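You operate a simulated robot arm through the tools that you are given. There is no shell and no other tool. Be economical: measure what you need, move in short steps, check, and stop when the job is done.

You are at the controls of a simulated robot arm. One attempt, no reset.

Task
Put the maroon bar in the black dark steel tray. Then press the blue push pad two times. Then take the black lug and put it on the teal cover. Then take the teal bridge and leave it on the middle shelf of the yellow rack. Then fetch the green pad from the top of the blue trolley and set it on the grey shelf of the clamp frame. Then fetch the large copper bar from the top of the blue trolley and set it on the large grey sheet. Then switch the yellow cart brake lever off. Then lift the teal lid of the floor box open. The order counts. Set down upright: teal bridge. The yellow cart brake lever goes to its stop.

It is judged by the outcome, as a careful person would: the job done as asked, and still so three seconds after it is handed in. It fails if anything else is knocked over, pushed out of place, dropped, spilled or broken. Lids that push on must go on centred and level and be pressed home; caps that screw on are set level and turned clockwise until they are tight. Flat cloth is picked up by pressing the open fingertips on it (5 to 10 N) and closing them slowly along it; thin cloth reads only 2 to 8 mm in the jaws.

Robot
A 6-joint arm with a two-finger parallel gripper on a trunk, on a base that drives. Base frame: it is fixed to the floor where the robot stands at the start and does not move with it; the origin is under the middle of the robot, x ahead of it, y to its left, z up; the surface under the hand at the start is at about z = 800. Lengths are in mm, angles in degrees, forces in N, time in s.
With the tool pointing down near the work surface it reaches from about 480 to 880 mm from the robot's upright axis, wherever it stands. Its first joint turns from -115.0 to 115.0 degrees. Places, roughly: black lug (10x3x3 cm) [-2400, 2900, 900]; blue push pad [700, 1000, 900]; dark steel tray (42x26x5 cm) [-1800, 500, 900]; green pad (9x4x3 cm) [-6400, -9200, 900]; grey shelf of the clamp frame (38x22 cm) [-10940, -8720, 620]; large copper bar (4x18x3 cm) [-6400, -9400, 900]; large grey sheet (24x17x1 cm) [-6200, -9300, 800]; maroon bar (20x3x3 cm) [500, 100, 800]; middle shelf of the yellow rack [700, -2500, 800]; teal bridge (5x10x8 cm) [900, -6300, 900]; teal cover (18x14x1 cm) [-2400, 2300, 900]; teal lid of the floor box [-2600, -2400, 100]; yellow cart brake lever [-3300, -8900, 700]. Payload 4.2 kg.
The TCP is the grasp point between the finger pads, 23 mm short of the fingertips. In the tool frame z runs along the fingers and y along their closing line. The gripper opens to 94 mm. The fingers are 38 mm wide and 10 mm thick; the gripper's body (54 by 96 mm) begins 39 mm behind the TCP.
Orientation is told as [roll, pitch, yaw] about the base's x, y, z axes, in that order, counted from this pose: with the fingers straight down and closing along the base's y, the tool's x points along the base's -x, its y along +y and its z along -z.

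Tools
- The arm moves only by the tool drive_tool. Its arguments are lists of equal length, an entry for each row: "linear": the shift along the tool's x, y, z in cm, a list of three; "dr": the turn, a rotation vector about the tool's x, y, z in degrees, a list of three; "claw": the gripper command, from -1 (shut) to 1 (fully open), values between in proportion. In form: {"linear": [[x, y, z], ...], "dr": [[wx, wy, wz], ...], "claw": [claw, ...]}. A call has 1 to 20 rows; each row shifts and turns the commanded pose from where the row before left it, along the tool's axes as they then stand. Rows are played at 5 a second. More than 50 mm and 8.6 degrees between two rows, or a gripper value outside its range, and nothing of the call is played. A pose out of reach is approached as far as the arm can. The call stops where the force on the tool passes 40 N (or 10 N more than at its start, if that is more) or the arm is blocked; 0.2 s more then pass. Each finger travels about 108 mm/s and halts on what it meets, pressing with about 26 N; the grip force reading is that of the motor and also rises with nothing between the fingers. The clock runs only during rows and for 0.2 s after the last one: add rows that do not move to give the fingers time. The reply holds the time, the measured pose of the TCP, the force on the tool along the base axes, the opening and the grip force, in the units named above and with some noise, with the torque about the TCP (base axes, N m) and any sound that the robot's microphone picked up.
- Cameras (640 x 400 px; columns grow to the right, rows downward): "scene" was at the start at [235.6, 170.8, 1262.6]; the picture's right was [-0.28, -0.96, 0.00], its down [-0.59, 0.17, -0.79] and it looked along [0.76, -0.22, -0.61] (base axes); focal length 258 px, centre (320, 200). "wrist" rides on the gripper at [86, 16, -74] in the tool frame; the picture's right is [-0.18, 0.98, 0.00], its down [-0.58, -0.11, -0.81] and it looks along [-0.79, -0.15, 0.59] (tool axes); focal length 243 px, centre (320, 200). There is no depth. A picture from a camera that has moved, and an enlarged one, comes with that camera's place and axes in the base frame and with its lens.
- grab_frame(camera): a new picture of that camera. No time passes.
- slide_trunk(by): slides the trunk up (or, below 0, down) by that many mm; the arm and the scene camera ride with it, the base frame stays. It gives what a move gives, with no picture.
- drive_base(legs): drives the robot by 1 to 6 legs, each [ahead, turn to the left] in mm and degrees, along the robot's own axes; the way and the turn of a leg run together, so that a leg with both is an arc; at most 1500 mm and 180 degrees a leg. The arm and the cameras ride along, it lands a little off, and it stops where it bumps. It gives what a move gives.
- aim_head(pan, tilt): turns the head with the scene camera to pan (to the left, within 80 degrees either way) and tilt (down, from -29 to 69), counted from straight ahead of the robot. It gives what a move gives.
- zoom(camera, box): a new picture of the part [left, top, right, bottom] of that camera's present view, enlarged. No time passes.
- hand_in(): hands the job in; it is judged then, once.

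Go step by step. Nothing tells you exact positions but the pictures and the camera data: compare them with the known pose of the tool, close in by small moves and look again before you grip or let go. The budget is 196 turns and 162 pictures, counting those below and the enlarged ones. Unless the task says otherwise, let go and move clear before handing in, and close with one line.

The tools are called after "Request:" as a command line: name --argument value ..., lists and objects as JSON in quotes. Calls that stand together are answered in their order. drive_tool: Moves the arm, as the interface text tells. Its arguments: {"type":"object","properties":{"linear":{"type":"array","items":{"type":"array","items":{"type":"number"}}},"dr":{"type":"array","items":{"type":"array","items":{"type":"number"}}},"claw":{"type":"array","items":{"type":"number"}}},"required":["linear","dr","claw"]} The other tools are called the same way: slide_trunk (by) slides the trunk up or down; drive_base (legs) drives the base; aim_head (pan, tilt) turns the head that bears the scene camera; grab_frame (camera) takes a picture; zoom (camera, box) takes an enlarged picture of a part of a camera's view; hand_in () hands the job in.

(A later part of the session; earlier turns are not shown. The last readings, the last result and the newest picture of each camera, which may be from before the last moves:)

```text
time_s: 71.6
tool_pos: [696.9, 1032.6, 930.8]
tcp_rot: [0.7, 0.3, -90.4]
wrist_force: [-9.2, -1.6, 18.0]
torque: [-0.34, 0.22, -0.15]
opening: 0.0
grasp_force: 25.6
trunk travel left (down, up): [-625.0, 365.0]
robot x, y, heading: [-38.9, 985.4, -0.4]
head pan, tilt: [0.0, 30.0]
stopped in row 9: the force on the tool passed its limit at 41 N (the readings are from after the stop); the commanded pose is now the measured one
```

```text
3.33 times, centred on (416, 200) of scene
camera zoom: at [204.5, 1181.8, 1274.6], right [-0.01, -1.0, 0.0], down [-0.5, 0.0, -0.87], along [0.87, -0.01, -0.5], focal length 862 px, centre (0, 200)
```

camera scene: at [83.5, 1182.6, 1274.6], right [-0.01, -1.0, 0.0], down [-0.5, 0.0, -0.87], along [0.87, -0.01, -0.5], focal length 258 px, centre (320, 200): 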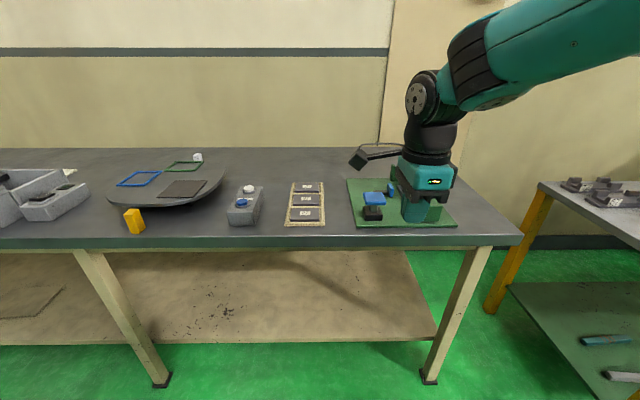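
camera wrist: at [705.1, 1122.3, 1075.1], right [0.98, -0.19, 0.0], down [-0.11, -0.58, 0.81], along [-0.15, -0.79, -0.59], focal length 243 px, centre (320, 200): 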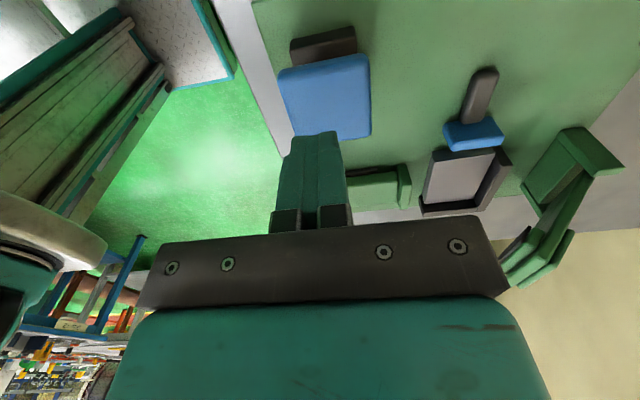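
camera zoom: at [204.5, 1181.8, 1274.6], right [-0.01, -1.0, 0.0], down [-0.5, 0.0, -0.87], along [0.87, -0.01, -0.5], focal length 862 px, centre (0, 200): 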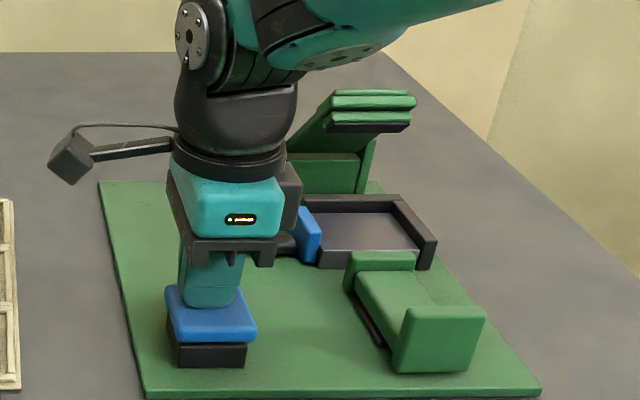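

Two presses done. I lift, retract, and turn to view the lug table to the rear left.

Request:
drive_tool --linear '[[0, 0, -1], [0, 0, -3], [0, 0, -4.5], [0, 0, -4.5], [0, -4.5, 0], [0, -4.5, 0], [0, -4.5, 0]]' --dr '[[0, 0, 0], [0, 0, 0], [0, 0, 0], [0, 0, 0], [0, 0, 0], [0, 0, 0], [0, 0, 0]]' --claw '[-1, -1, -1, -1, -1, -1, -1]'

Request:
drive_base --legs '[[-300, 0], [0, 130]]'

Request:
aim_head --pan 10 --tilt 15

Request:
grab_frame --camera "scene"

```text
time_s: 73.2
tool_pos: [561.5, 1034.8, 1058.3]
tcp_rot: [0.5, 0.1, -90.4]
wrist_force: [0.6, -0.1, -0.9]
torque: [0.01, 0.03, -0.01]
opening: 0.0
grasp_force: 26.3
trunk travel left (down, up): [-625.0, 365.0]
robot x, y, heading: [-37.8, 991.0, -0.4]
head pan, tilt: [0.0, 30.0]
```

```text
time_s: 80.6
tool_pos: [-760.8, 1418.6, 1057.7]
tcp_rot: [0.5, 0.2, 40.0]
wrist_force: [0.8, -0.6, 0.1]
torque: [-0.05, -0.01, -0.02]
opening: 0.1
grasp_force: 25.7
trunk travel left (down, up): [-625.0, 365.0]
robot x, y, heading: [-337.5, 989.9, 129.6]
head pan, tilt: [0.0, 30.0]
```

```text
time_s: 81.4
tool_pos: [-761.4, 1417.3, 1058.2]
tcp_rot: [0.5, 0.2, 39.9]
wrist_force: [0.1, -0.7, -0.4]
torque: [-0.03, 0.0, 0.0]
opening: 0.2
grasp_force: 26.3
trunk travel left (down, up): [-625.0, 365.0]
robot x, y, heading: [-344.1, 992.1, 129.8]
head pan, tilt: [10.0, 15.0]
```

```text
127 pictures are left
camera scene: at [-656.9, 1042.3, 1298.7], right [0.65, 0.76, 0.0], down [0.2, -0.17, -0.97], along [-0.74, 0.62, -0.26], focal length 258 px, centre (320, 200)
```

scene: 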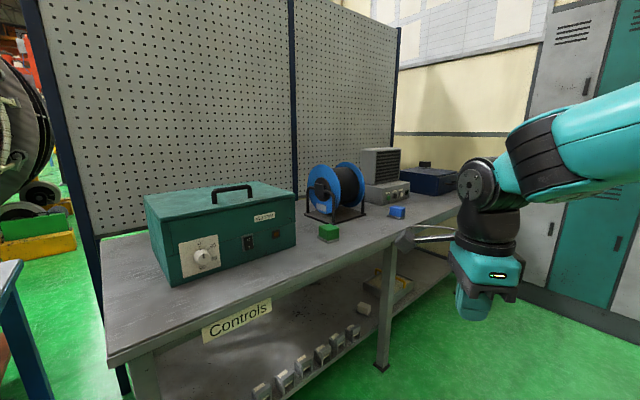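

The lug table must lie behind this pegboard bench. I raise the trunk for a better overview and look west and south.

Request:
slide_trunk --by 360

Request:
aim_head --pan 40 --tilt 12

Request:
grab_frame --camera "scene"

Request:
aim_head --pan 80 --tilt 12

Request:
grab_frame --camera "scene"

```text
time_s: 84.9
tool_pos: [-761.7, 1418.2, 1418.1]
tcp_rot: [0.5, 0.3, 39.9]
wrist_force: [0.4, 0.4, 0.0]
torque: [0.02, 0.02, 0.0]
opening: 0.2
grasp_force: 25.8
trunk travel left (down, up): [-985.0, 5.0]
robot x, y, heading: [-342.2, 989.3, 129.7]
head pan, tilt: [10.0, 15.0]
```

```text
time_s: 85.8
tool_pos: [-761.6, 1417.9, 1418.3]
tcp_rot: [0.5, 0.1, 39.9]
wrist_force: [-0.3, 1.0, -0.5]
torque: [-0.01, -0.02, 0.01]
opening: 0.0
grasp_force: 25.9
trunk travel left (down, up): [-985.0, 5.0]
robot x, y, heading: [-339.3, 990.5, 129.7]
head pan, tilt: [40.0, 12.0]
```

```text
126 pictures are left
camera scene: at [-677.3, 998.6, 1663.7], right [0.18, 0.98, 0.0], down [0.2, -0.04, -0.98], along [-0.96, 0.17, -0.21], focal length 258 px, centre (320, 200)
```

scene: 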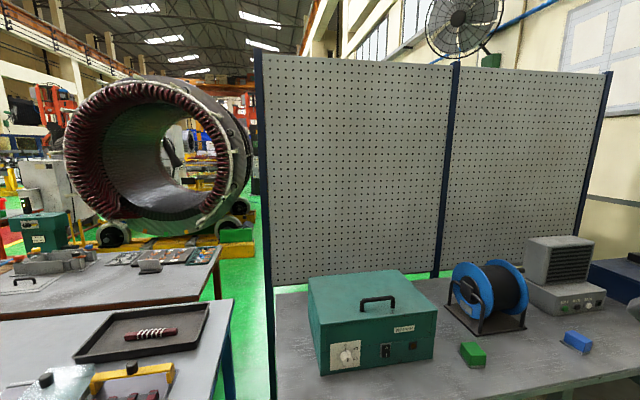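

```text
time_s: 86.9
tool_pos: [-762.2, 1417.6, 1417.5]
tcp_rot: [0.5, 0.2, 39.9]
wrist_force: [0.2, 0.4, 0.0]
torque: [-0.01, 0.04, -0.01]
opening: 0.3
grasp_force: 26.1
trunk travel left (down, up): [-985.0, 5.0]
robot x, y, heading: [-339.3, 990.1, 129.8]
head pan, tilt: [80.0, 12.0]
```

```text
125 pictures are left
camera scene: at [-666.4, 935.7, 1663.7], right [-0.5, 0.87, 0.0], down [0.18, 0.1, -0.98], along [-0.85, -0.49, -0.21], focal length 258 px, centre (320, 200)
```

scene: 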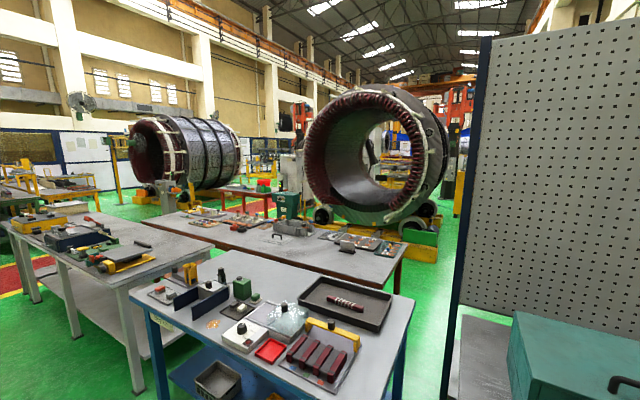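

The bench behind must be reached from the far (west) side. I turn south and drive down the aisle, then look again.

Request:
drive_base --legs '[[0, 140], [1500, 0], [1500, 0], [1000, 0]]'

Request:
aim_head --pan 0 --tilt 12

Request:
grab_frame --camera "scene"

Request:
aim_head --pan -75 --tilt 12

Request:
grab_frame --camera "scene"

```text
time_s: 111.9
tool_pos: [-258.1, -3593.0, 1419.8]
tcp_rot: [0.5, 0.2, 180.0]
wrist_force: [0.4, 0.5, 0.0]
torque: [-0.02, 0.0, 0.04]
opening: 0.2
grasp_force: 25.7
trunk travel left (down, up): [-985.0, 5.0]
robot x, y, heading: [-310.5, -2994.4, -90.4]
head pan, tilt: [80.0, 12.0]
```

```text
time_s: 113.4
tool_pos: [-256.4, -3592.8, 1418.4]
tcp_rot: [0.6, 0.2, 180.0]
wrist_force: [-0.4, 0.5, -0.4]
torque: [0.0, -0.05, 0.02]
opening: 0.0
grasp_force: 25.7
trunk travel left (down, up): [-985.0, 5.0]
robot x, y, heading: [-305.9, -2991.8, -89.9]
head pan, tilt: [0.0, 12.0]
```

```text
124 pictures are left
camera scene: at [-111.6, -3239.2, 1663.7], right [-1.0, 0.0, 0.0], down [0.0, 0.21, -0.98], along [0.0, -0.98, -0.21], focal length 258 px, centre (320, 200)
```

scene: 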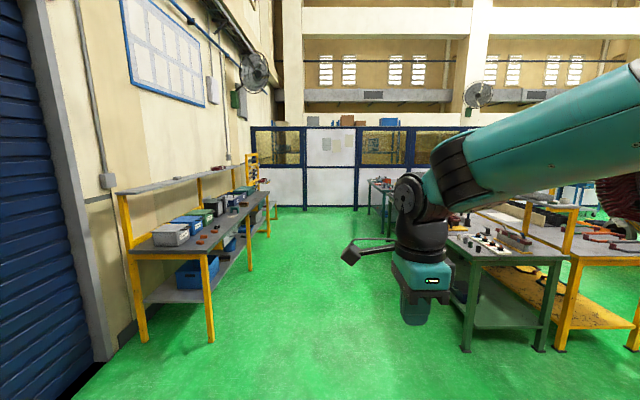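

```text
time_s: 114.9
tool_pos: [-257.9, -3594.2, 1418.8]
tcp_rot: [0.5, 0.1, 180.1]
wrist_force: [0.9, 0.1, 0.2]
torque: [0.03, 0.01, -0.01]
opening: 0.0
grasp_force: 26.2
trunk travel left (down, up): [-985.0, 5.0]
robot x, y, heading: [-305.2, -2994.3, -89.9]
head pan, tilt: [-75.0, 12.0]
```

```text
123 pictures are left
camera scene: at [-201.6, -3170.0, 1663.7], right [-0.26, 0.97, 0.0], down [0.2, 0.05, -0.98], along [-0.94, -0.25, -0.21], focal length 258 px, centre (320, 200)
```

scene: 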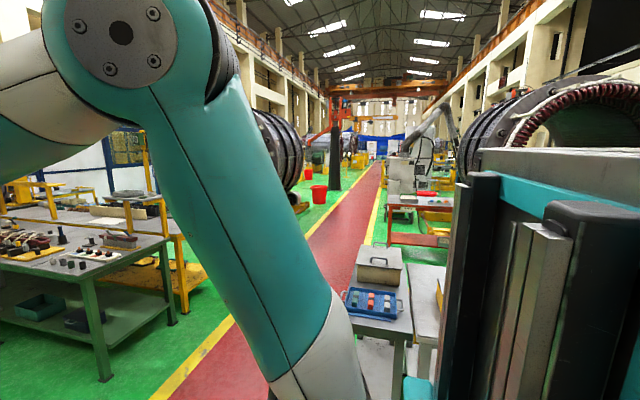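

A red aisle runs west at about y = -3850. I drive into it and go west.

Request:
drive_base --legs '[[850, 0], [0, -90], [1500, 0], [1000, 0]]'

Request:
aim_head --pan -10 --tilt 12

Request:
grab_frame --camera "scene"

Request:
aim_head --pan -78 --tilt 12

Request:
grab_frame --camera "scene"

```text
time_s: 134.9
tool_pos: [-3392.0, -3934.5, 1418.4]
tcp_rot: [0.5, 0.1, 90.9]
wrist_force: [0.6, 0.4, -0.8]
torque: [0.03, -0.02, -0.01]
opening: 0.0
grasp_force: 26.1
trunk travel left (down, up): [-985.0, 5.0]
robot x, y, heading: [-2795.5, -3877.5, -179.0]
head pan, tilt: [-75.0, 12.0]
```

```text
time_s: 136.3
tool_pos: [-3392.4, -3934.6, 1419.0]
tcp_rot: [0.6, 0.2, 90.9]
wrist_force: [0.6, 0.1, 0.3]
torque: [-0.01, -0.01, 0.04]
opening: 0.2
grasp_force: 26.3
trunk travel left (down, up): [-985.0, 5.0]
robot x, y, heading: [-2792.5, -3874.2, -179.3]
head pan, tilt: [-10.0, 12.0]
```

```text
122 pictures are left
camera scene: at [-3034.4, -4056.9, 1663.7], right [0.16, 0.99, 0.0], down [0.21, -0.03, -0.98], along [-0.97, 0.16, -0.21], focal length 258 px, centre (320, 200)
```

scene: 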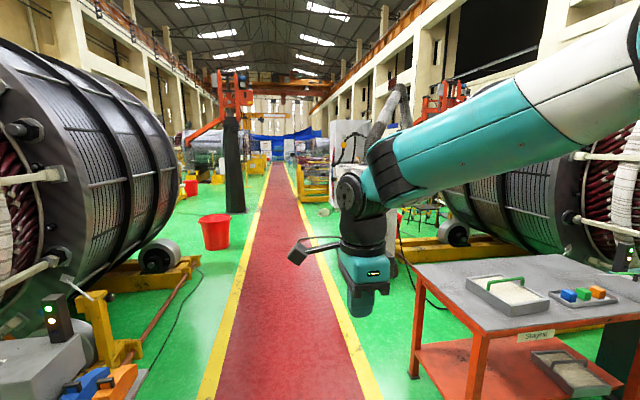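

```text
time_s: 137.7
tool_pos: [-3392.3, -3934.5, 1418.2]
tcp_rot: [0.5, 0.3, 90.9]
wrist_force: [0.0, -0.8, 0.4]
torque: [0.0, -0.02, 0.02]
opening: 0.0
grasp_force: 25.3
trunk travel left (down, up): [-985.0, 5.0]
robot x, y, heading: [-2793.5, -3873.5, -178.9]
head pan, tilt: [-78.0, 12.0]
```

```text
121 pictures are left
camera scene: at [-2963.2, -3980.9, 1663.7], right [0.97, 0.22, 0.0], down [0.05, -0.2, -0.98], along [-0.22, 0.95, -0.21], focal length 258 px, centre (320, 200)
```

scene: 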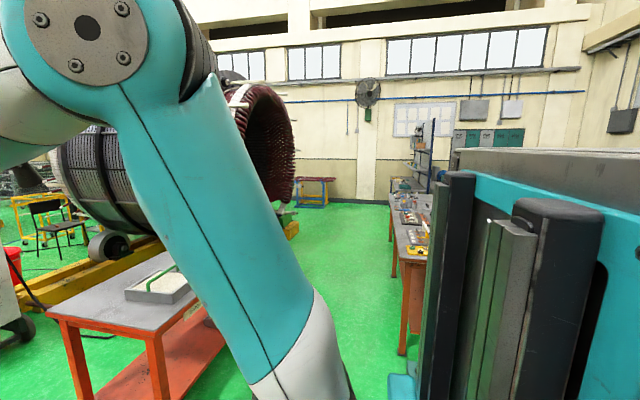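

A clear corridor leads north at about x = -3400. I take it up to roughly y = 600 and look.

Request:
drive_base --legs '[[600, 0], [0, -91], [1500, 0], [1500, 0], [1400, 0]]'

Request:
aim_head --pan -10 --tilt 15

Request:
grab_frame --camera "scene"

```text
time_s: 165.4
tool_pos: [-3474.0, 1088.5, 1418.6]
tcp_rot: [0.4, 0.3, 0.4]
wrist_force: [-0.3, 0.5, -0.1]
torque: [-0.02, 0.02, -0.04]
opening: 0.0
grasp_force: 26.0
trunk travel left (down, up): [-985.0, 5.0]
robot x, y, heading: [-3421.2, 493.8, 90.3]
head pan, tilt: [-78.0, 12.0]
```

```text
time_s: 166.8
tool_pos: [-3472.9, 1088.1, 1418.4]
tcp_rot: [0.5, 0.3, 0.5]
wrist_force: [0.0, 0.5, 0.0]
torque: [-0.01, -0.01, -0.02]
opening: 0.1
grasp_force: 25.9
trunk travel left (down, up): [-985.0, 5.0]
robot x, y, heading: [-3420.7, 490.3, 90.1]
head pan, tilt: [-10.0, 15.0]
```

```text
120 pictures are left
camera scene: at [-3598.9, 732.4, 1658.8], right [0.99, -0.17, 0.0], down [-0.04, -0.26, -0.97], along [0.16, 0.95, -0.26], focal length 258 px, centre (320, 200)
```

scene: 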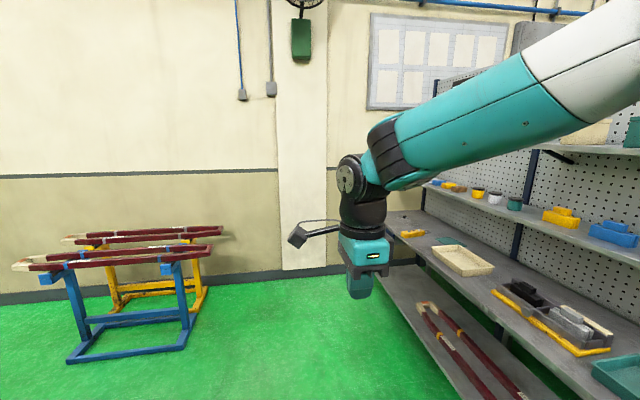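

The bench with pegboard is ahead right, front edge near x = -2690. I drive up beside it and turn to face it.

Request:
drive_base --legs '[[1500, 0], [550, 0], [0, -90]]'

Request:
aim_head --pan 0 --tilt 35

Request:
grab_frame --camera "scene"

```text
time_s: 181.0
tool_pos: [-2840.7, 2593.0, 1418.6]
tcp_rot: [0.5, 0.2, -91.4]
wrist_force: [-0.4, -0.1, -0.6]
torque: [-0.04, 0.01, 0.01]
opening: 0.0
grasp_force: 26.2
trunk travel left (down, up): [-985.0, 5.0]
robot x, y, heading: [-3442.2, 2559.4, -1.5]
head pan, tilt: [-10.0, 15.0]
```

```text
time_s: 181.8
tool_pos: [-2840.1, 2593.4, 1417.6]
tcp_rot: [0.5, 0.3, -91.4]
wrist_force: [0.3, -0.1, 0.9]
torque: [-0.01, 0.02, -0.01]
opening: 0.0
grasp_force: 26.0
trunk travel left (down, up): [-985.0, 5.0]
robot x, y, heading: [-3440.5, 2561.1, -1.4]
head pan, tilt: [0.0, 35.0]
```

```text
119 pictures are left
camera scene: at [-3196.6, 2747.5, 1626.9], right [-0.03, -1.0, 0.0], down [-0.57, 0.01, -0.82], along [0.82, -0.02, -0.57], focal length 258 px, centre (320, 200)
```

scene: 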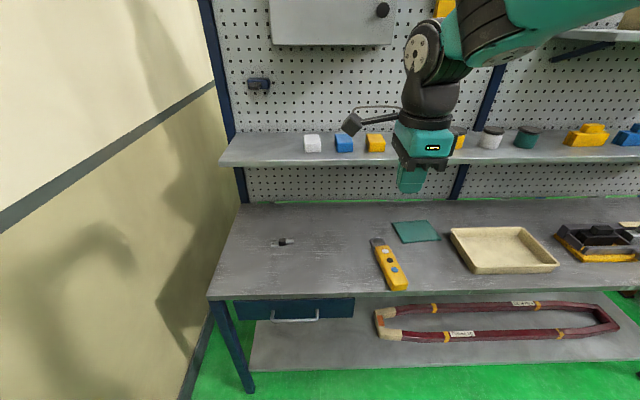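

The lug lies near [-2411, 2877] and the teal cover near [-2351, 2305]. I zoom for detail.

Request:
zoom --camera "scene" --box '[220, 190, 460, 340]'

Request:
zoom --camera "scene" --box '[250, 220, 330, 270]'

```text
2.67 times, centred on (340, 265) of scene
camera zoom: at [-3196.6, 2747.5, 1626.9], right [-0.03, -1.0, 0.0], down [-0.57, 0.01, -0.82], along [0.82, -0.02, -0.57], focal length 689 px, centre (267, 27)
```

zoom: 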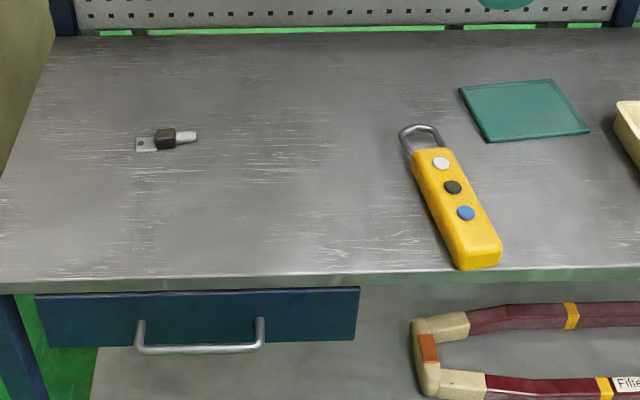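

```text
8.00 times, centred on (290, 245) of scene
camera zoom: at [-3196.6, 2747.5, 1626.9], right [-0.03, -1.0, 0.0], down [-0.57, 0.01, -0.82], along [0.82, -0.02, -0.57], focal length 2068 px, centre (560, -160)
```

zoom: 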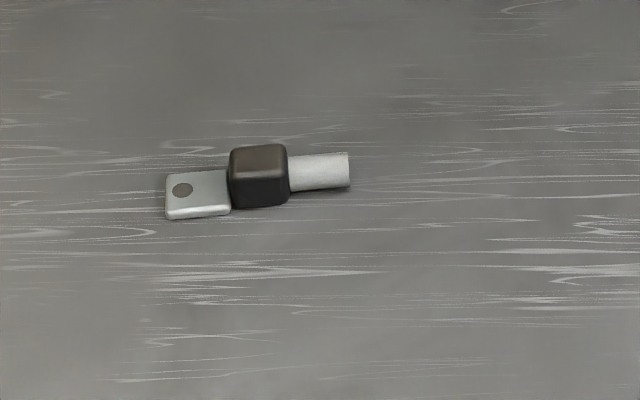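

The lug's black block centre is near [-2419, 2883]. I drive closer, lower the trunk and look again to locate the overhead shelf.

Request:
drive_base --legs '[[260, 1.4]]'

Request:
slide_trunk --by -360

Request:
grab_frame --camera "scene"

Request:
grab_frame --camera "wrist"

```text
time_s: 183.7
tool_pos: [-2578.2, 2603.4, 1418.8]
tcp_rot: [0.5, 0.3, -90.1]
wrist_force: [0.2, -0.2, -0.6]
torque: [-0.03, -0.01, 0.0]
opening: 0.0
grasp_force: 25.5
trunk travel left (down, up): [-985.0, 5.0]
robot x, y, heading: [-3181.7, 2555.6, -0.5]
head pan, tilt: [0.0, 35.0]
```

```text
time_s: 187.2
tool_pos: [-2578.6, 2603.5, 1058.0]
tcp_rot: [0.5, 0.2, -90.1]
wrist_force: [0.5, -0.1, -0.7]
torque: [0.01, -0.03, 0.01]
opening: 0.1
grasp_force: 26.3
trunk travel left (down, up): [-625.0, 365.0]
robot x, y, heading: [-3181.0, 2554.5, -0.6]
head pan, tilt: [0.0, 35.0]
```

```text
116 pictures are left
camera scene: at [-2936.9, 2749.3, 1266.8], right [0.0, -1.0, 0.0], down [-0.57, 0.0, -0.82], along [0.82, 0.0, -0.57], focal length 258 px, centre (320, 200)
```

scene: 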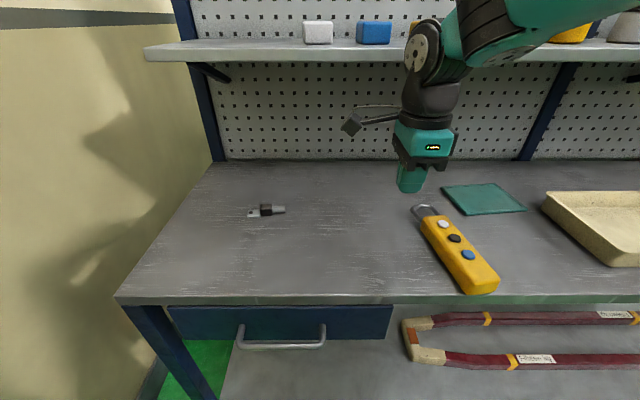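

```text
115 pictures are left
camera wrist: at [-2563.0, 2689.3, 1133.8], right [0.98, -0.19, 0.01], down [-0.12, -0.58, 0.8], along [-0.14, -0.79, -0.59], focal length 243 px, centre (320, 200)
```

wrist: 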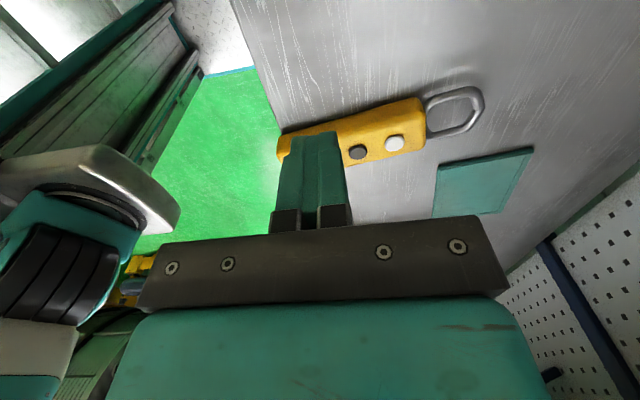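

The shelf is at z ≈ 1210 with its front at x ≈ -2395, and the wrist tops out about 235 mm above the TCP, so low approaches are safe. I go to the lug low and from the front.

Request:
drive_tool --linear '[[4.6, 0, 0], [4.6, 0, 0], [4.6, 0, 0], [4.6, 0, 0], [4.6, 0, 0], [4.8, 0, 0], [0, 0, 4.5], [0, 0, 4.5], [0, 0, 4], [0, 4, 0], [0, 4, 0], [0, 4, 0], [0, 1, 0]]' --dr '[[0, 0, 0], [0, 0, 0], [0, 0, 0], [0, 0, 0], [0, 0, 0], [0, 0, 0], [0, 0, 0], [0, 0, 0], [0, 0, 0], [0, 0, 0], [0, 0, 0], [0, 0, 0], [0, 0, 0]]' --claw '[0.5, 0.5, 0.5, 0.5, 0.5, 0.5, 0.5, 0.5, 0.5, 0.5, 0.5, 0.5, 0.5]'

Request:
grab_frame --camera "wrist"

Request:
grab_frame --camera "scene"

```text
time_s: 190.0
tool_pos: [-2448.8, 2882.0, 930.8]
tcp_rot: [0.4, 0.1, -90.1]
wrist_force: [0.8, 0.3, -0.4]
torque: [0.0, 0.01, -0.01]
opening: 70.4
grasp_force: 0.1
trunk travel left (down, up): [-625.0, 365.0]
robot x, y, heading: [-3180.0, 2558.1, 0.1]
head pan, tilt: [0.0, 35.0]
```

```text
114 pictures are left
camera wrist: at [-2432.2, 2967.9, 1005.5], right [0.98, -0.19, 0.01], down [-0.12, -0.58, 0.8], along [-0.15, -0.79, -0.59], focal length 243 px, centre (320, 200)
```

wrist: 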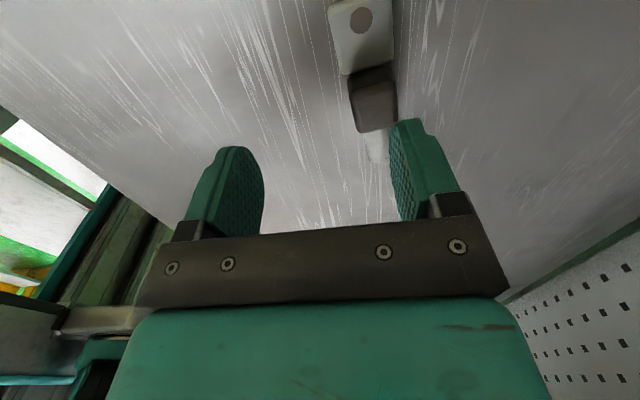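

```text
113 pictures are left
camera scene: at [-2937.1, 2749.3, 1266.9], right [0.0, -1.0, 0.0], down [-0.57, 0.0, -0.82], along [0.82, 0.0, -0.57], focal length 258 px, centre (320, 200)
```

scene: 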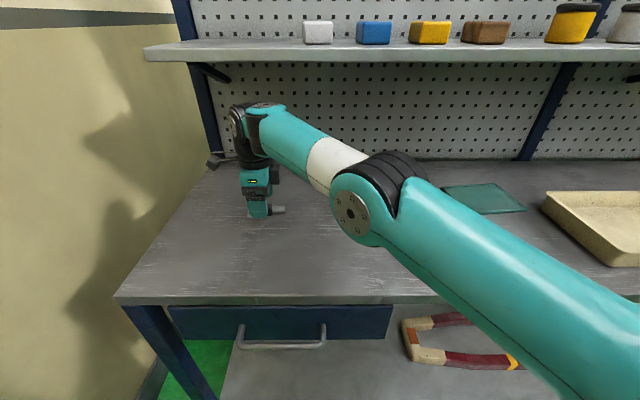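

I align with the lug's 5° turn, centre over the black block, and descend part way.

Request:
drive_tool --linear '[[0.6, 1.6, 0], [0, 1.5, 0], [0, 0, 2], [0, 0, 1.5], [0, 0, 0.5]]' --dr '[[0, 0, -2.5], [0, 0, -2.5], [0, 0, 0], [0, 0, 0], [0, 0, 0]]' --claw '[0.5, 0.5, 0.5, 0.5, 0.5]'

Request:
grab_frame --camera "wrist"

Request:
zoom --camera "scene" --box '[200, 150, 328, 230]'

```text
time_s: 191.1
tool_pos: [-2440.8, 2882.0, 906.6]
tcp_rot: [1.7, 0.9, -85.2]
wrist_force: [-2.5, -1.7, 14.3]
torque: [-0.15, -0.46, -0.05]
opening: 69.9
grasp_force: 0.0
out of reach, approached as far as the arm can: row 1, 2
trunk travel left (down, up): [-625.0, 365.0]
robot x, y, heading: [-3177.6, 2556.1, -0.3]
head pan, tilt: [0.0, 35.0]
stopped in row 5: the force on the tool passed its limit at 47 N (the readings are from after the stop); the commanded pose is now the measured one
```

```text
112 pictures are left
camera wrist: at [-2434.7, 2968.0, 983.2], right [0.99, -0.1, 0.02], down [-0.08, -0.6, 0.79], along [-0.07, -0.79, -0.61], focal length 243 px, centre (320, 200)
```

wrist: 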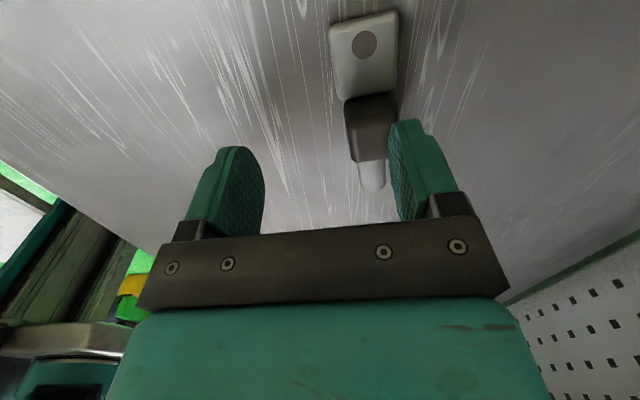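

```text
5.00 times, centred on (264, 190) of scene
camera zoom: at [-2937.6, 2749.0, 1267.0], right [0.0, -1.0, 0.0], down [-0.57, 0.0, -0.82], along [0.82, 0.0, -0.57], focal length 1292 px, centre (600, 250)
```

zoom: 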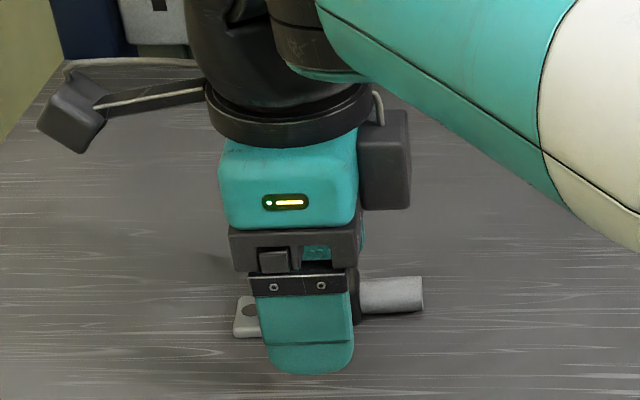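

The far finger touched the block because reach ran out. I lift, pull back, drive 100 mm closer and re-level.

Request:
drive_tool --linear '[[0, 0, -1], [0, 0, -1.5], [0, -4, 0], [0, -4, 0]]' --dr '[[0, 0, 0], [0, 0, 0], [-0.4, -0.8, 0], [-0.4, -0.8, 0]]' --claw '[0.5, 0.5, 0.5, 0.5]'

Request:
drive_base --legs '[[90, 0]]'

Request:
grab_frame --camera "wrist"

Request:
zoom --camera "scene" --box '[160, 150, 352, 270]'

```text
time_s: 192.1
tool_pos: [-2522.1, 2873.4, 927.3]
tcp_rot: [2.1, -0.9, -85.2]
wrist_force: [0.3, 0.5, -0.9]
torque: [-0.02, 0.05, -0.01]
opening: 70.1
grasp_force: 0.1
trunk travel left (down, up): [-625.0, 365.0]
robot x, y, heading: [-3179.4, 2557.4, -0.3]
head pan, tilt: [0.0, 35.0]
```

```text
time_s: 193.2
tool_pos: [-2432.0, 2875.5, 927.8]
tcp_rot: [2.1, -0.9, -85.3]
wrist_force: [0.3, -0.3, 0.2]
torque: [-0.02, -0.01, 0.02]
opening: 70.2
grasp_force: 0.0
trunk travel left (down, up): [-625.0, 365.0]
robot x, y, heading: [-3087.1, 2557.7, -0.1]
head pan, tilt: [0.0, 35.0]
```

```text
110 pictures are left
camera wrist: at [-2427.2, 2963.0, 1001.7], right [0.99, -0.1, 0.04], down [-0.09, -0.58, 0.81], along [-0.06, -0.81, -0.58], focal length 243 px, centre (320, 200)
```

wrist: 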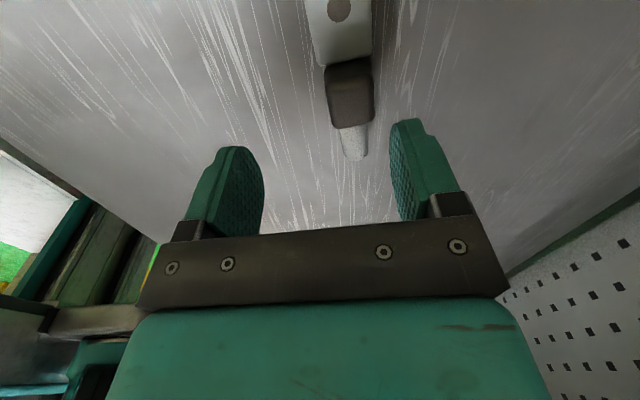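

```text
3.33 times, centred on (256, 210) of scene
camera zoom: at [-2847.0, 2749.3, 1266.8], right [0.0, -1.0, 0.0], down [-0.57, 0.0, -0.82], along [0.82, 0.0, -0.57], focal length 862 px, centre (533, 167)
```

zoom: 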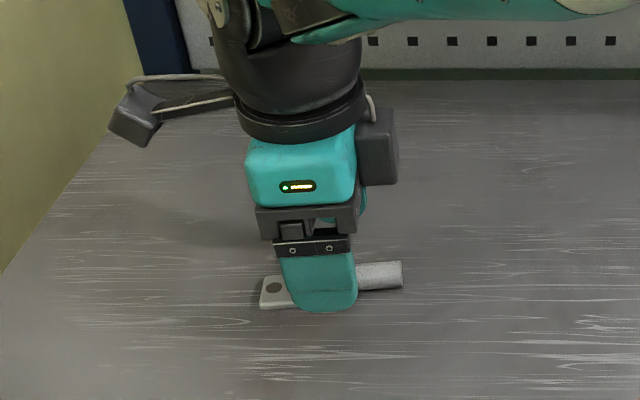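

Request:
drive_tool --linear '[[0.5, 0.9, 0], [0.5, 0.8, 0], [0, 0, 1.5], [0, 0, 1.5], [0, 0, 0.7]]' --dr '[[1.1, 0.5, 0], [1.0, 0.4, 0], [0, 0, 0], [0, 0, 0], [0, 0, 0]]' --claw '[0.5, 0.5, 0.5, 0.5, 0.5]'

Request:
grab_frame --camera "wrist"

Request:
zoom --camera "scene" --box '[160, 150, 352, 270]'

```text
time_s: 194.3
tool_pos: [-2417.6, 2885.3, 890.0]
tcp_rot: [0.0, 0.0, -85.2]
wrist_force: [-0.2, 0.0, 0.5]
torque: [-0.01, -0.01, 0.04]
opening: 70.6
grasp_force: 0.0
trunk travel left (down, up): [-625.0, 365.0]
robot x, y, heading: [-3091.6, 2551.1, -0.1]
head pan, tilt: [0.0, 35.0]
```

```text
108 pictures are left
camera wrist: at [-2408.8, 2973.3, 966.0], right [0.99, -0.1, 0.0], down [-0.06, -0.59, 0.81], along [-0.08, -0.8, -0.59], focal length 243 px, centre (320, 200)
```

wrist: 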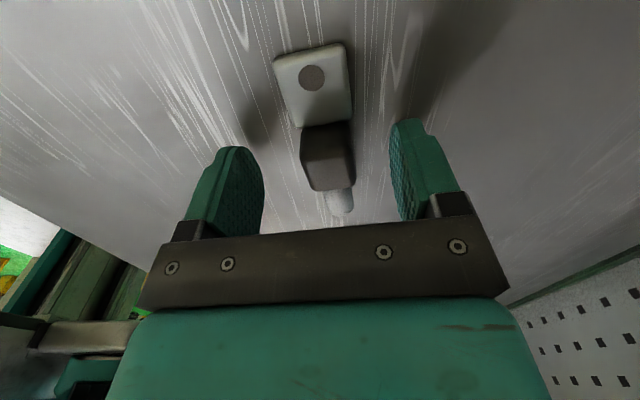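

```text
3.33 times, centred on (256, 210) of scene
camera zoom: at [-2847.1, 2749.3, 1266.8], right [0.0, -1.0, 0.0], down [-0.57, 0.0, -0.82], along [0.82, 0.0, -0.57], focal length 862 px, centre (533, 167)
```

zoom: 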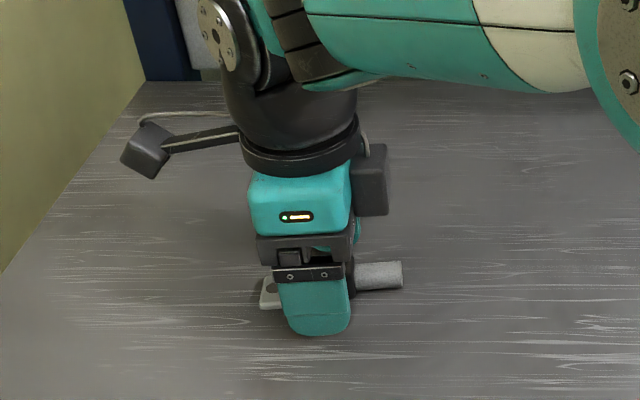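

Well centred. I creep down and close.

Request:
drive_tool --linear '[[-0.2, 0, 0.2], [0, 0, 0.2], [0, 0, 0.1], [0, 0, 0], [0, 0, 0], [0, 0, 0], [0, 0, 0]]' --dr '[[0, 0, 0], [0, 0, 0], [0, 0, 0], [0, 0, 0], [0, 0, 0], [0, 0, 0], [0, 0, 0]]' --claw '[0.5, 0.5, 0.5, 0, -0.4, -1, -1]'

Request:
drive_tool --linear '[[0, 0, -1], [0, 0, -2], [0, -2, -2], [0, -3, 0], [0, -4, 0]]' --dr '[[0, 0, 0], [0, 0, 0], [0, 0, 0], [0, 0, 0], [0, 0, 0]]' --claw '[-1, -1, -1, -1, -1]'

Request:
grab_frame --camera "wrist"

```text
time_s: 195.9
tool_pos: [-2416.4, 2883.3, 885.3]
tcp_rot: [0.0, -0.1, -85.2]
wrist_force: [0.5, -0.9, -0.4]
torque: [0.0, 0.02, 0.0]
opening: 29.1
grasp_force: 25.9
trunk travel left (down, up): [-625.0, 365.0]
robot x, y, heading: [-3088.7, 2554.5, -0.2]
head pan, tilt: [0.0, 35.0]
```

```text
time_s: 197.2
tool_pos: [-2506.6, 2875.8, 936.9]
tcp_rot: [-0.1, 0.0, -85.3]
wrist_force: [-0.3, 1.2, -1.0]
torque: [0.0, 0.04, 0.01]
opening: 29.1
grasp_force: 25.6
trunk travel left (down, up): [-625.0, 365.0]
robot x, y, heading: [-3085.8, 2558.6, -0.2]
head pan, tilt: [0.0, 35.0]
```

```text
106 pictures are left
camera wrist: at [-2497.8, 2962.1, 1011.2], right [0.99, -0.1, 0.0], down [-0.06, -0.59, 0.81], along [-0.08, -0.8, -0.59], focal length 243 px, centre (320, 200)
```

wrist: 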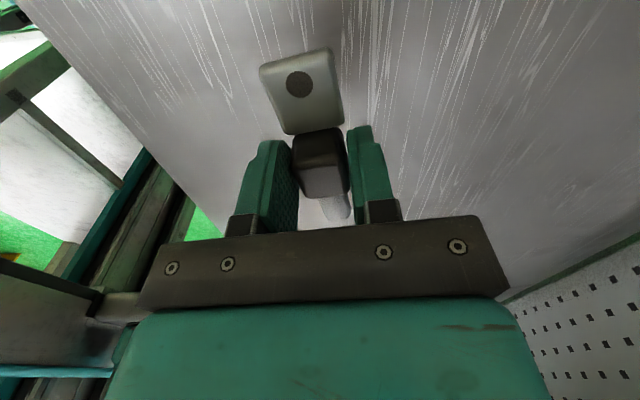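

Lug held. I raise slightly, cross to the cover along the front, and stop beside it to check.

Request:
drive_tool --linear '[[0, 0, -2.5], [-4.7, 0, 0], [-4.7, 0, 0], [-4.7, 0, 0], [-4.7, 0, 0], [-4.7, 0, 0], [-4.7, 0, 0], [-4.7, 0, 0], [-4.7, 0, 0], [-4.7, 0, 0], [-4.7, 0, 0], [-4.7, 0, 0], [-4.7, 0, 0], [-0.9, 0, 0]]' --dr '[[0, 0, 4.8], [0, 0, 0], [0, 0, 0], [0, 0, 0], [0, 0, 0], [0, 0, 0], [0, 0, 0], [0, 0, 0], [0, 0, 0], [0, 0, 0], [0, 0, 0], [0, 0, 0], [0, 0, 0], [0, 0, 0]]' --claw '[-1, -1, -1, -1, -1, -1, -1, -1, -1, -1, -1, -1, -1, -1]'

Request:
grab_frame --camera "scene"

Request:
grab_frame --camera "wrist"

```text
time_s: 200.2
tool_pos: [-2506.5, 2303.6, 958.6]
tcp_rot: [0.0, 0.1, -89.9]
wrist_force: [0.0, -0.2, -0.6]
torque: [0.01, 0.01, 0.0]
opening: 29.2
grasp_force: 25.6
trunk travel left (down, up): [-625.0, 365.0]
robot x, y, heading: [-3088.6, 2551.8, -0.2]
head pan, tilt: [0.0, 35.0]
```

```text
105 pictures are left
camera scene: at [-2847.1, 2749.3, 1266.8], right [0.0, -1.0, 0.0], down [-0.57, 0.0, -0.82], along [0.82, 0.0, -0.57], focal length 258 px, centre (320, 200)
```

scene: 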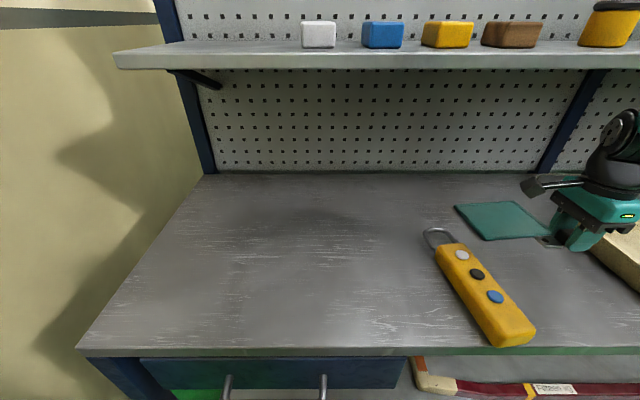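

```text
104 pictures are left
camera wrist: at [-2491.0, 2388.8, 1034.2], right [0.98, -0.18, 0.0], down [-0.11, -0.58, 0.81], along [-0.15, -0.79, -0.59], focal length 243 px, centre (320, 200)
```

wrist: 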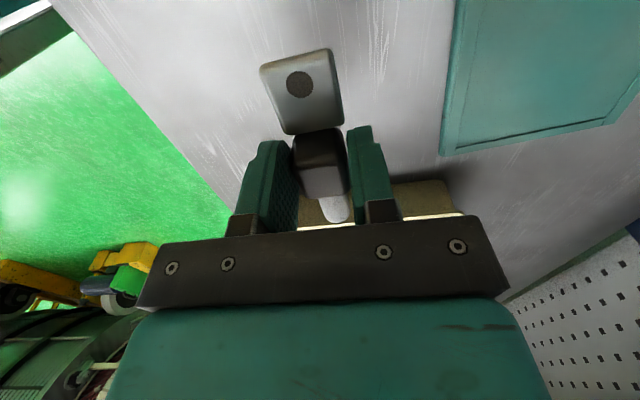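

The cover centre is about [-2350, 2302]. I lower a bit, slide forward over it, and descend near contact.

Request:
drive_tool --linear '[[0, 0, 3], [0, 4, 0], [0, 4, 0], [0, 4, 0], [0, 2.3, 0], [0, 0, 1.5], [0, 0, 1]]' --dr '[[0, 0, 0], [0, 0, 0], [0, 0, 0], [0, 0, 0], [0, 0, 0], [0, 0, 0], [0, 0, 0]]' --claw '[-1, -1, -1, -1, -1, -1, -1]'

Request:
grab_frame --camera "wrist"

Request:
aim_head --pan -35 --tilt 35

Request:
grab_frame --camera "scene"

```text
time_s: 201.8
tool_pos: [-2362.5, 2303.7, 905.9]
tcp_rot: [-0.1, 0.0, -90.1]
wrist_force: [-1.0, -0.5, -1.0]
torque: [0.01, -0.03, 0.04]
opening: 29.3
grasp_force: 25.7
trunk travel left (down, up): [-625.0, 365.0]
robot x, y, heading: [-3089.4, 2559.1, 0.1]
head pan, tilt: [0.0, 35.0]
```

```text
103 pictures are left
camera wrist: at [-2346.4, 2389.2, 979.9], right [0.98, -0.18, 0.0], down [-0.11, -0.58, 0.81], along [-0.15, -0.79, -0.59], focal length 243 px, centre (320, 200)
```

wrist: 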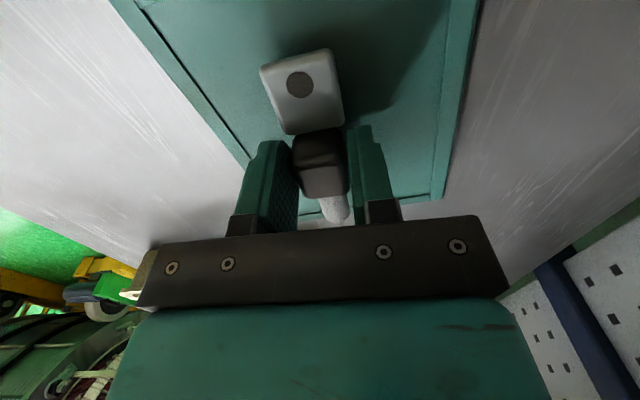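

```text
time_s: 202.8
tool_pos: [-2362.4, 2302.5, 905.7]
tcp_rot: [0.0, 0.0, -90.0]
wrist_force: [-0.4, -0.5, -0.5]
torque: [0.03, -0.02, -0.01]
opening: 29.2
grasp_force: 25.4
trunk travel left (down, up): [-625.0, 365.0]
robot x, y, heading: [-3088.0, 2550.9, -0.0]
head pan, tilt: [-35.0, 35.0]
```

```text
102 pictures are left
camera scene: at [-2863.0, 2698.8, 1266.8], right [-0.57, -0.82, 0.0], down [-0.47, 0.33, -0.82], along [0.67, -0.47, -0.57], focal length 258 px, centre (320, 200)
```

scene: 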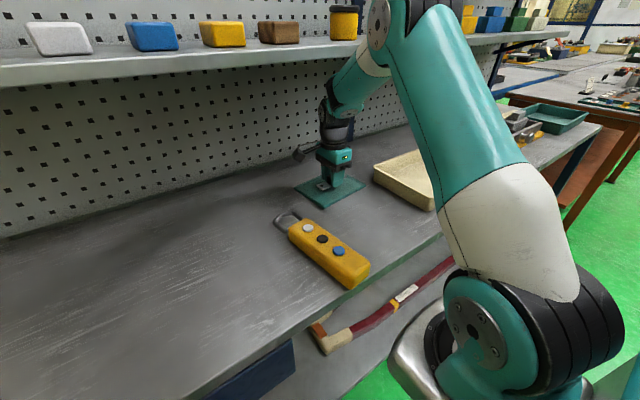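

Request:
drive_tool --linear '[[0, 0, 0.4], [0, 0, 0.2], [0, 0, 0.2], [0, 0, 0.2], [0, 0, 0]]' --dr '[[0, 0, 0], [0, 0, 0], [0, 0, 0], [0, 0, 0], [0, 0, 0]]' --claw '[-1, -1, -1, -1, -1]'

```text
time_s: 204.0
tool_pos: [-2362.3, 2303.3, 898.0]
tcp_rot: [-0.1, -0.1, -90.0]
wrist_force: [0.7, 0.0, -0.9]
torque: [0.02, -0.03, 0.03]
opening: 29.3
grasp_force: 25.5
trunk travel left (down, up): [-625.0, 365.0]
robot x, y, heading: [-3089.3, 2557.6, -0.1]
head pan, tilt: [-35.0, 35.0]
```

Request:
drive_tool --linear '[[0, 0, 0.2], [0, 0, 0.2], [0, 0, 0.1], [0, 0, 0]]' --dr '[[0, 0, 0], [0, 0, 0], [0, 0, 0], [0, 0, 0]]' --claw '[-1, -1, -1, -1]'

```text
time_s: 205.0
tool_pos: [-2363.3, 2303.1, 893.9]
tcp_rot: [0.3, -0.1, -90.2]
wrist_force: [0.3, -1.7, 25.0]
torque: [0.39, 0.13, 0.02]
opening: 29.2
grasp_force: 26.2
trunk travel left (down, up): [-625.0, 365.0]
robot x, y, heading: [-3090.4, 2557.1, -0.0]
head pan, tilt: [-35.0, 35.0]
```

Contact. I release, lift a little, and back out from under the shelf.

Request:
drive_tool --linear '[[0, 0, -0.1], [0, 0, 0], [0, 0, 0], [0, 0, -1.5], [0, 0, -2.5], [0, -4.5, 0], [0, -4.5, 0], [0, -4.5, -1]]' --dr '[[0, 0, 0], [0, 0, 0], [0, 0, 0], [0, 0, 0], [0, 0, 0], [0, 0, 0], [0, 0, 0], [0, 0, 0]]' --claw '[-0.3, 0.1, 0.3, 0.3, 0.3, 0.3, 0.3, 0.3]'

Request:
zoom --camera "scene" --box '[240, 130, 432, 250]'

```text
time_s: 206.8
tool_pos: [-2498.2, 2302.8, 941.7]
tcp_rot: [0.0, 0.0, -90.0]
wrist_force: [0.2, -0.4, -0.8]
torque: [0.0, -0.01, -0.02]
opening: 61.2
grasp_force: 0.1
trunk travel left (down, up): [-625.0, 365.0]
robot x, y, heading: [-3091.1, 2555.8, -0.2]
head pan, tilt: [-35.0, 35.0]
```

```text
3.33 times, centred on (336, 190) of scene
camera zoom: at [-2862.7, 2698.7, 1266.7], right [-0.58, -0.82, 0.0], down [-0.47, 0.33, -0.82], along [0.67, -0.47, -0.57], focal length 862 px, centre (267, 233)
```

zoom: 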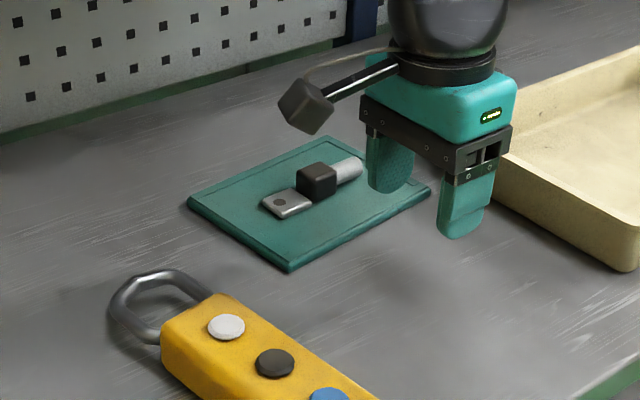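

The lug sits on the cover. I back away, centre and raise the arm, and start the drive back toward the bridge's bench.

Request:
drive_base --legs '[[-350, 0]]'

Request:
drive_tool --linear '[[4.5, 0, -2], [4.5, 0, -2], [4.5, 0, -2], [4.5, 0, -2], [4.5, 0, -2], [2.5, 0, -2]]' --dr '[[0, 0, 0], [0, 0, 0], [0, 0, 0], [0, 0, 0], [0, 0, 0], [0, 0, 0]]' --claw '[0, 0, 0, 0, 0, 0]'

Request:
drive_base --legs '[[0, -90], [1500, 0], [1500, 0], [1500, 0], [1500, 0], [420, 0]]'

```text
time_s: 209.1
tool_pos: [-2857.4, 2303.3, 942.7]
tcp_rot: [0.0, 0.0, -89.9]
wrist_force: [0.7, 0.0, 0.5]
torque: [-0.02, 0.03, -0.01]
opening: 61.2
grasp_force: 0.2
trunk travel left (down, up): [-625.0, 365.0]
robot x, y, heading: [-3446.6, 2556.2, -0.0]
head pan, tilt: [-35.0, 35.0]
```

```text
time_s: 210.5
tool_pos: [-2858.9, 2551.6, 1065.2]
tcp_rot: [0.0, 0.0, -90.0]
wrist_force: [-0.1, 0.5, 1.2]
torque: [0.0, -0.01, 0.0]
opening: 47.0
grasp_force: 0.1
trunk travel left (down, up): [-625.0, 365.0]
robot x, y, heading: [-3444.7, 2554.7, -0.3]
head pan, tilt: [-35.0, 35.0]
```

```text
time_s: 245.0
tool_pos: [-3310.4, -4458.7, 1065.1]
tcp_rot: [0.0, 0.1, -177.8]
wrist_force: [-0.5, 0.4, -1.2]
torque: [0.02, 0.0, 0.02]
opening: 47.0
grasp_force: 0.0
trunk travel left (down, up): [-625.0, 365.0]
robot x, y, heading: [-3328.8, -3868.6, -87.8]
head pan, tilt: [-35.0, 35.0]
```

Request:
drive_base --legs '[[0, 88], [1500, 0], [1500, 0], [0, -90], [1000, 0]]'

Request:
aim_head --pan 25 --tilt 20

Request:
grab_frame --camera "scene"

```text
time_s: 271.8
tool_pos: [-380.6, -5512.4, 1064.4]
tcp_rot: [0.0, -0.1, 178.7]
wrist_force: [0.0, 0.3, 0.1]
torque: [0.02, 0.02, 0.04]
opening: 46.8
grasp_force: 0.0
trunk travel left (down, up): [-625.0, 365.0]
robot x, y, heading: [-364.8, -4923.5, -91.4]
head pan, tilt: [-35.0, 35.0]
```

```text
time_s: 273.1
tool_pos: [-381.6, -5511.4, 1063.7]
tcp_rot: [0.0, 0.0, 178.7]
wrist_force: [-0.9, -0.4, -0.2]
torque: [0.01, 0.01, 0.0]
opening: 47.2
grasp_force: 0.1
trunk travel left (down, up): [-625.0, 365.0]
robot x, y, heading: [-362.7, -4919.1, -91.6]
head pan, tilt: [25.0, 20.0]
```

```text
100 pictures are left
camera scene: at [-134.8, -5165.6, 1290.6], right [-0.92, -0.4, 0.0], down [-0.14, 0.31, -0.94], along [0.37, -0.86, -0.34], focal length 258 px, centre (320, 200)
```

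scene: 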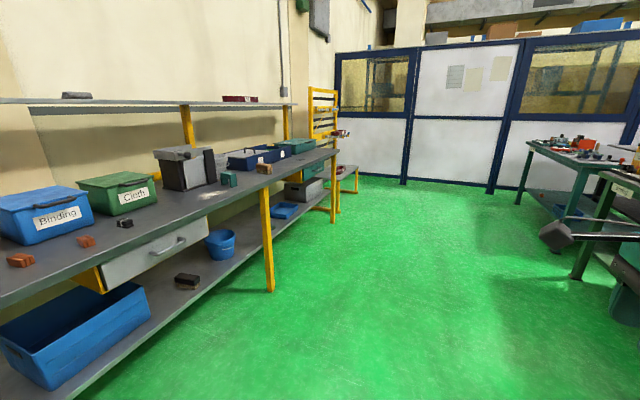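

The teal bridge is at about column 228 on the left-wall bench under a shelf at z ≈ 1300. I drive abreast of it and face the bench.

Request:
drive_base --legs '[[1380, 0], [0, 91.5], [250, 0]]'

Request:
aim_head --pan 0 --tilt 25

Request:
grab_frame --camera "scene"

```text
time_s: 285.4
tool_pos: [411.3, -6386.3, 1063.9]
tcp_rot: [0.0, 0.0, -93.2]
wrist_force: [-0.3, 0.3, -0.4]
torque: [0.02, -0.01, 0.01]
opening: 47.2
grasp_force: 0.1
trunk travel left (down, up): [-625.0, 365.0]
robot x, y, heading: [-177.3, -6349.8, -3.4]
head pan, tilt: [25.0, 20.0]
```

```text
time_s: 286.3
tool_pos: [410.3, -6384.3, 1064.2]
tcp_rot: [0.0, 0.0, -93.3]
wrist_force: [0.9, 0.2, -0.6]
torque: [0.01, 0.0, 0.0]
opening: 47.1
grasp_force: 0.1
trunk travel left (down, up): [-625.0, 365.0]
robot x, y, heading: [-176.8, -6348.0, -3.5]
head pan, tilt: [0.0, 25.0]
```

```text
99 pictures are left
camera scene: at [78.6, -6167.3, 1282.6], right [-0.06, -1.0, 0.0], down [-0.42, 0.02, -0.91], along [0.9, -0.05, -0.42], focal length 258 px, centre (320, 200)
```

scene: 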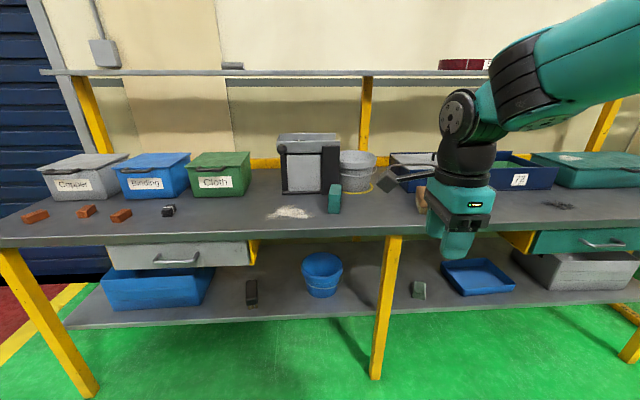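

Request:
zoom --camera "scene" --box '[270, 150, 398, 230]'

```text
5.00 times, centred on (334, 190) of scene
camera zoom: at [78.6, -6167.3, 1282.6], right [-0.06, -1.0, 0.0], down [-0.42, 0.02, -0.91], along [0.9, -0.05, -0.42], focal length 1292 px, centre (250, 250)
```

zoom: 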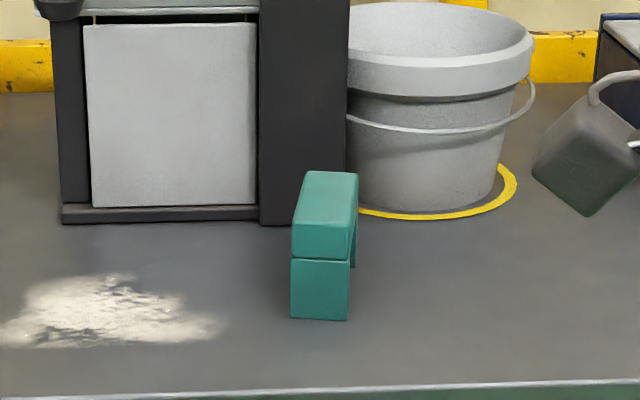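

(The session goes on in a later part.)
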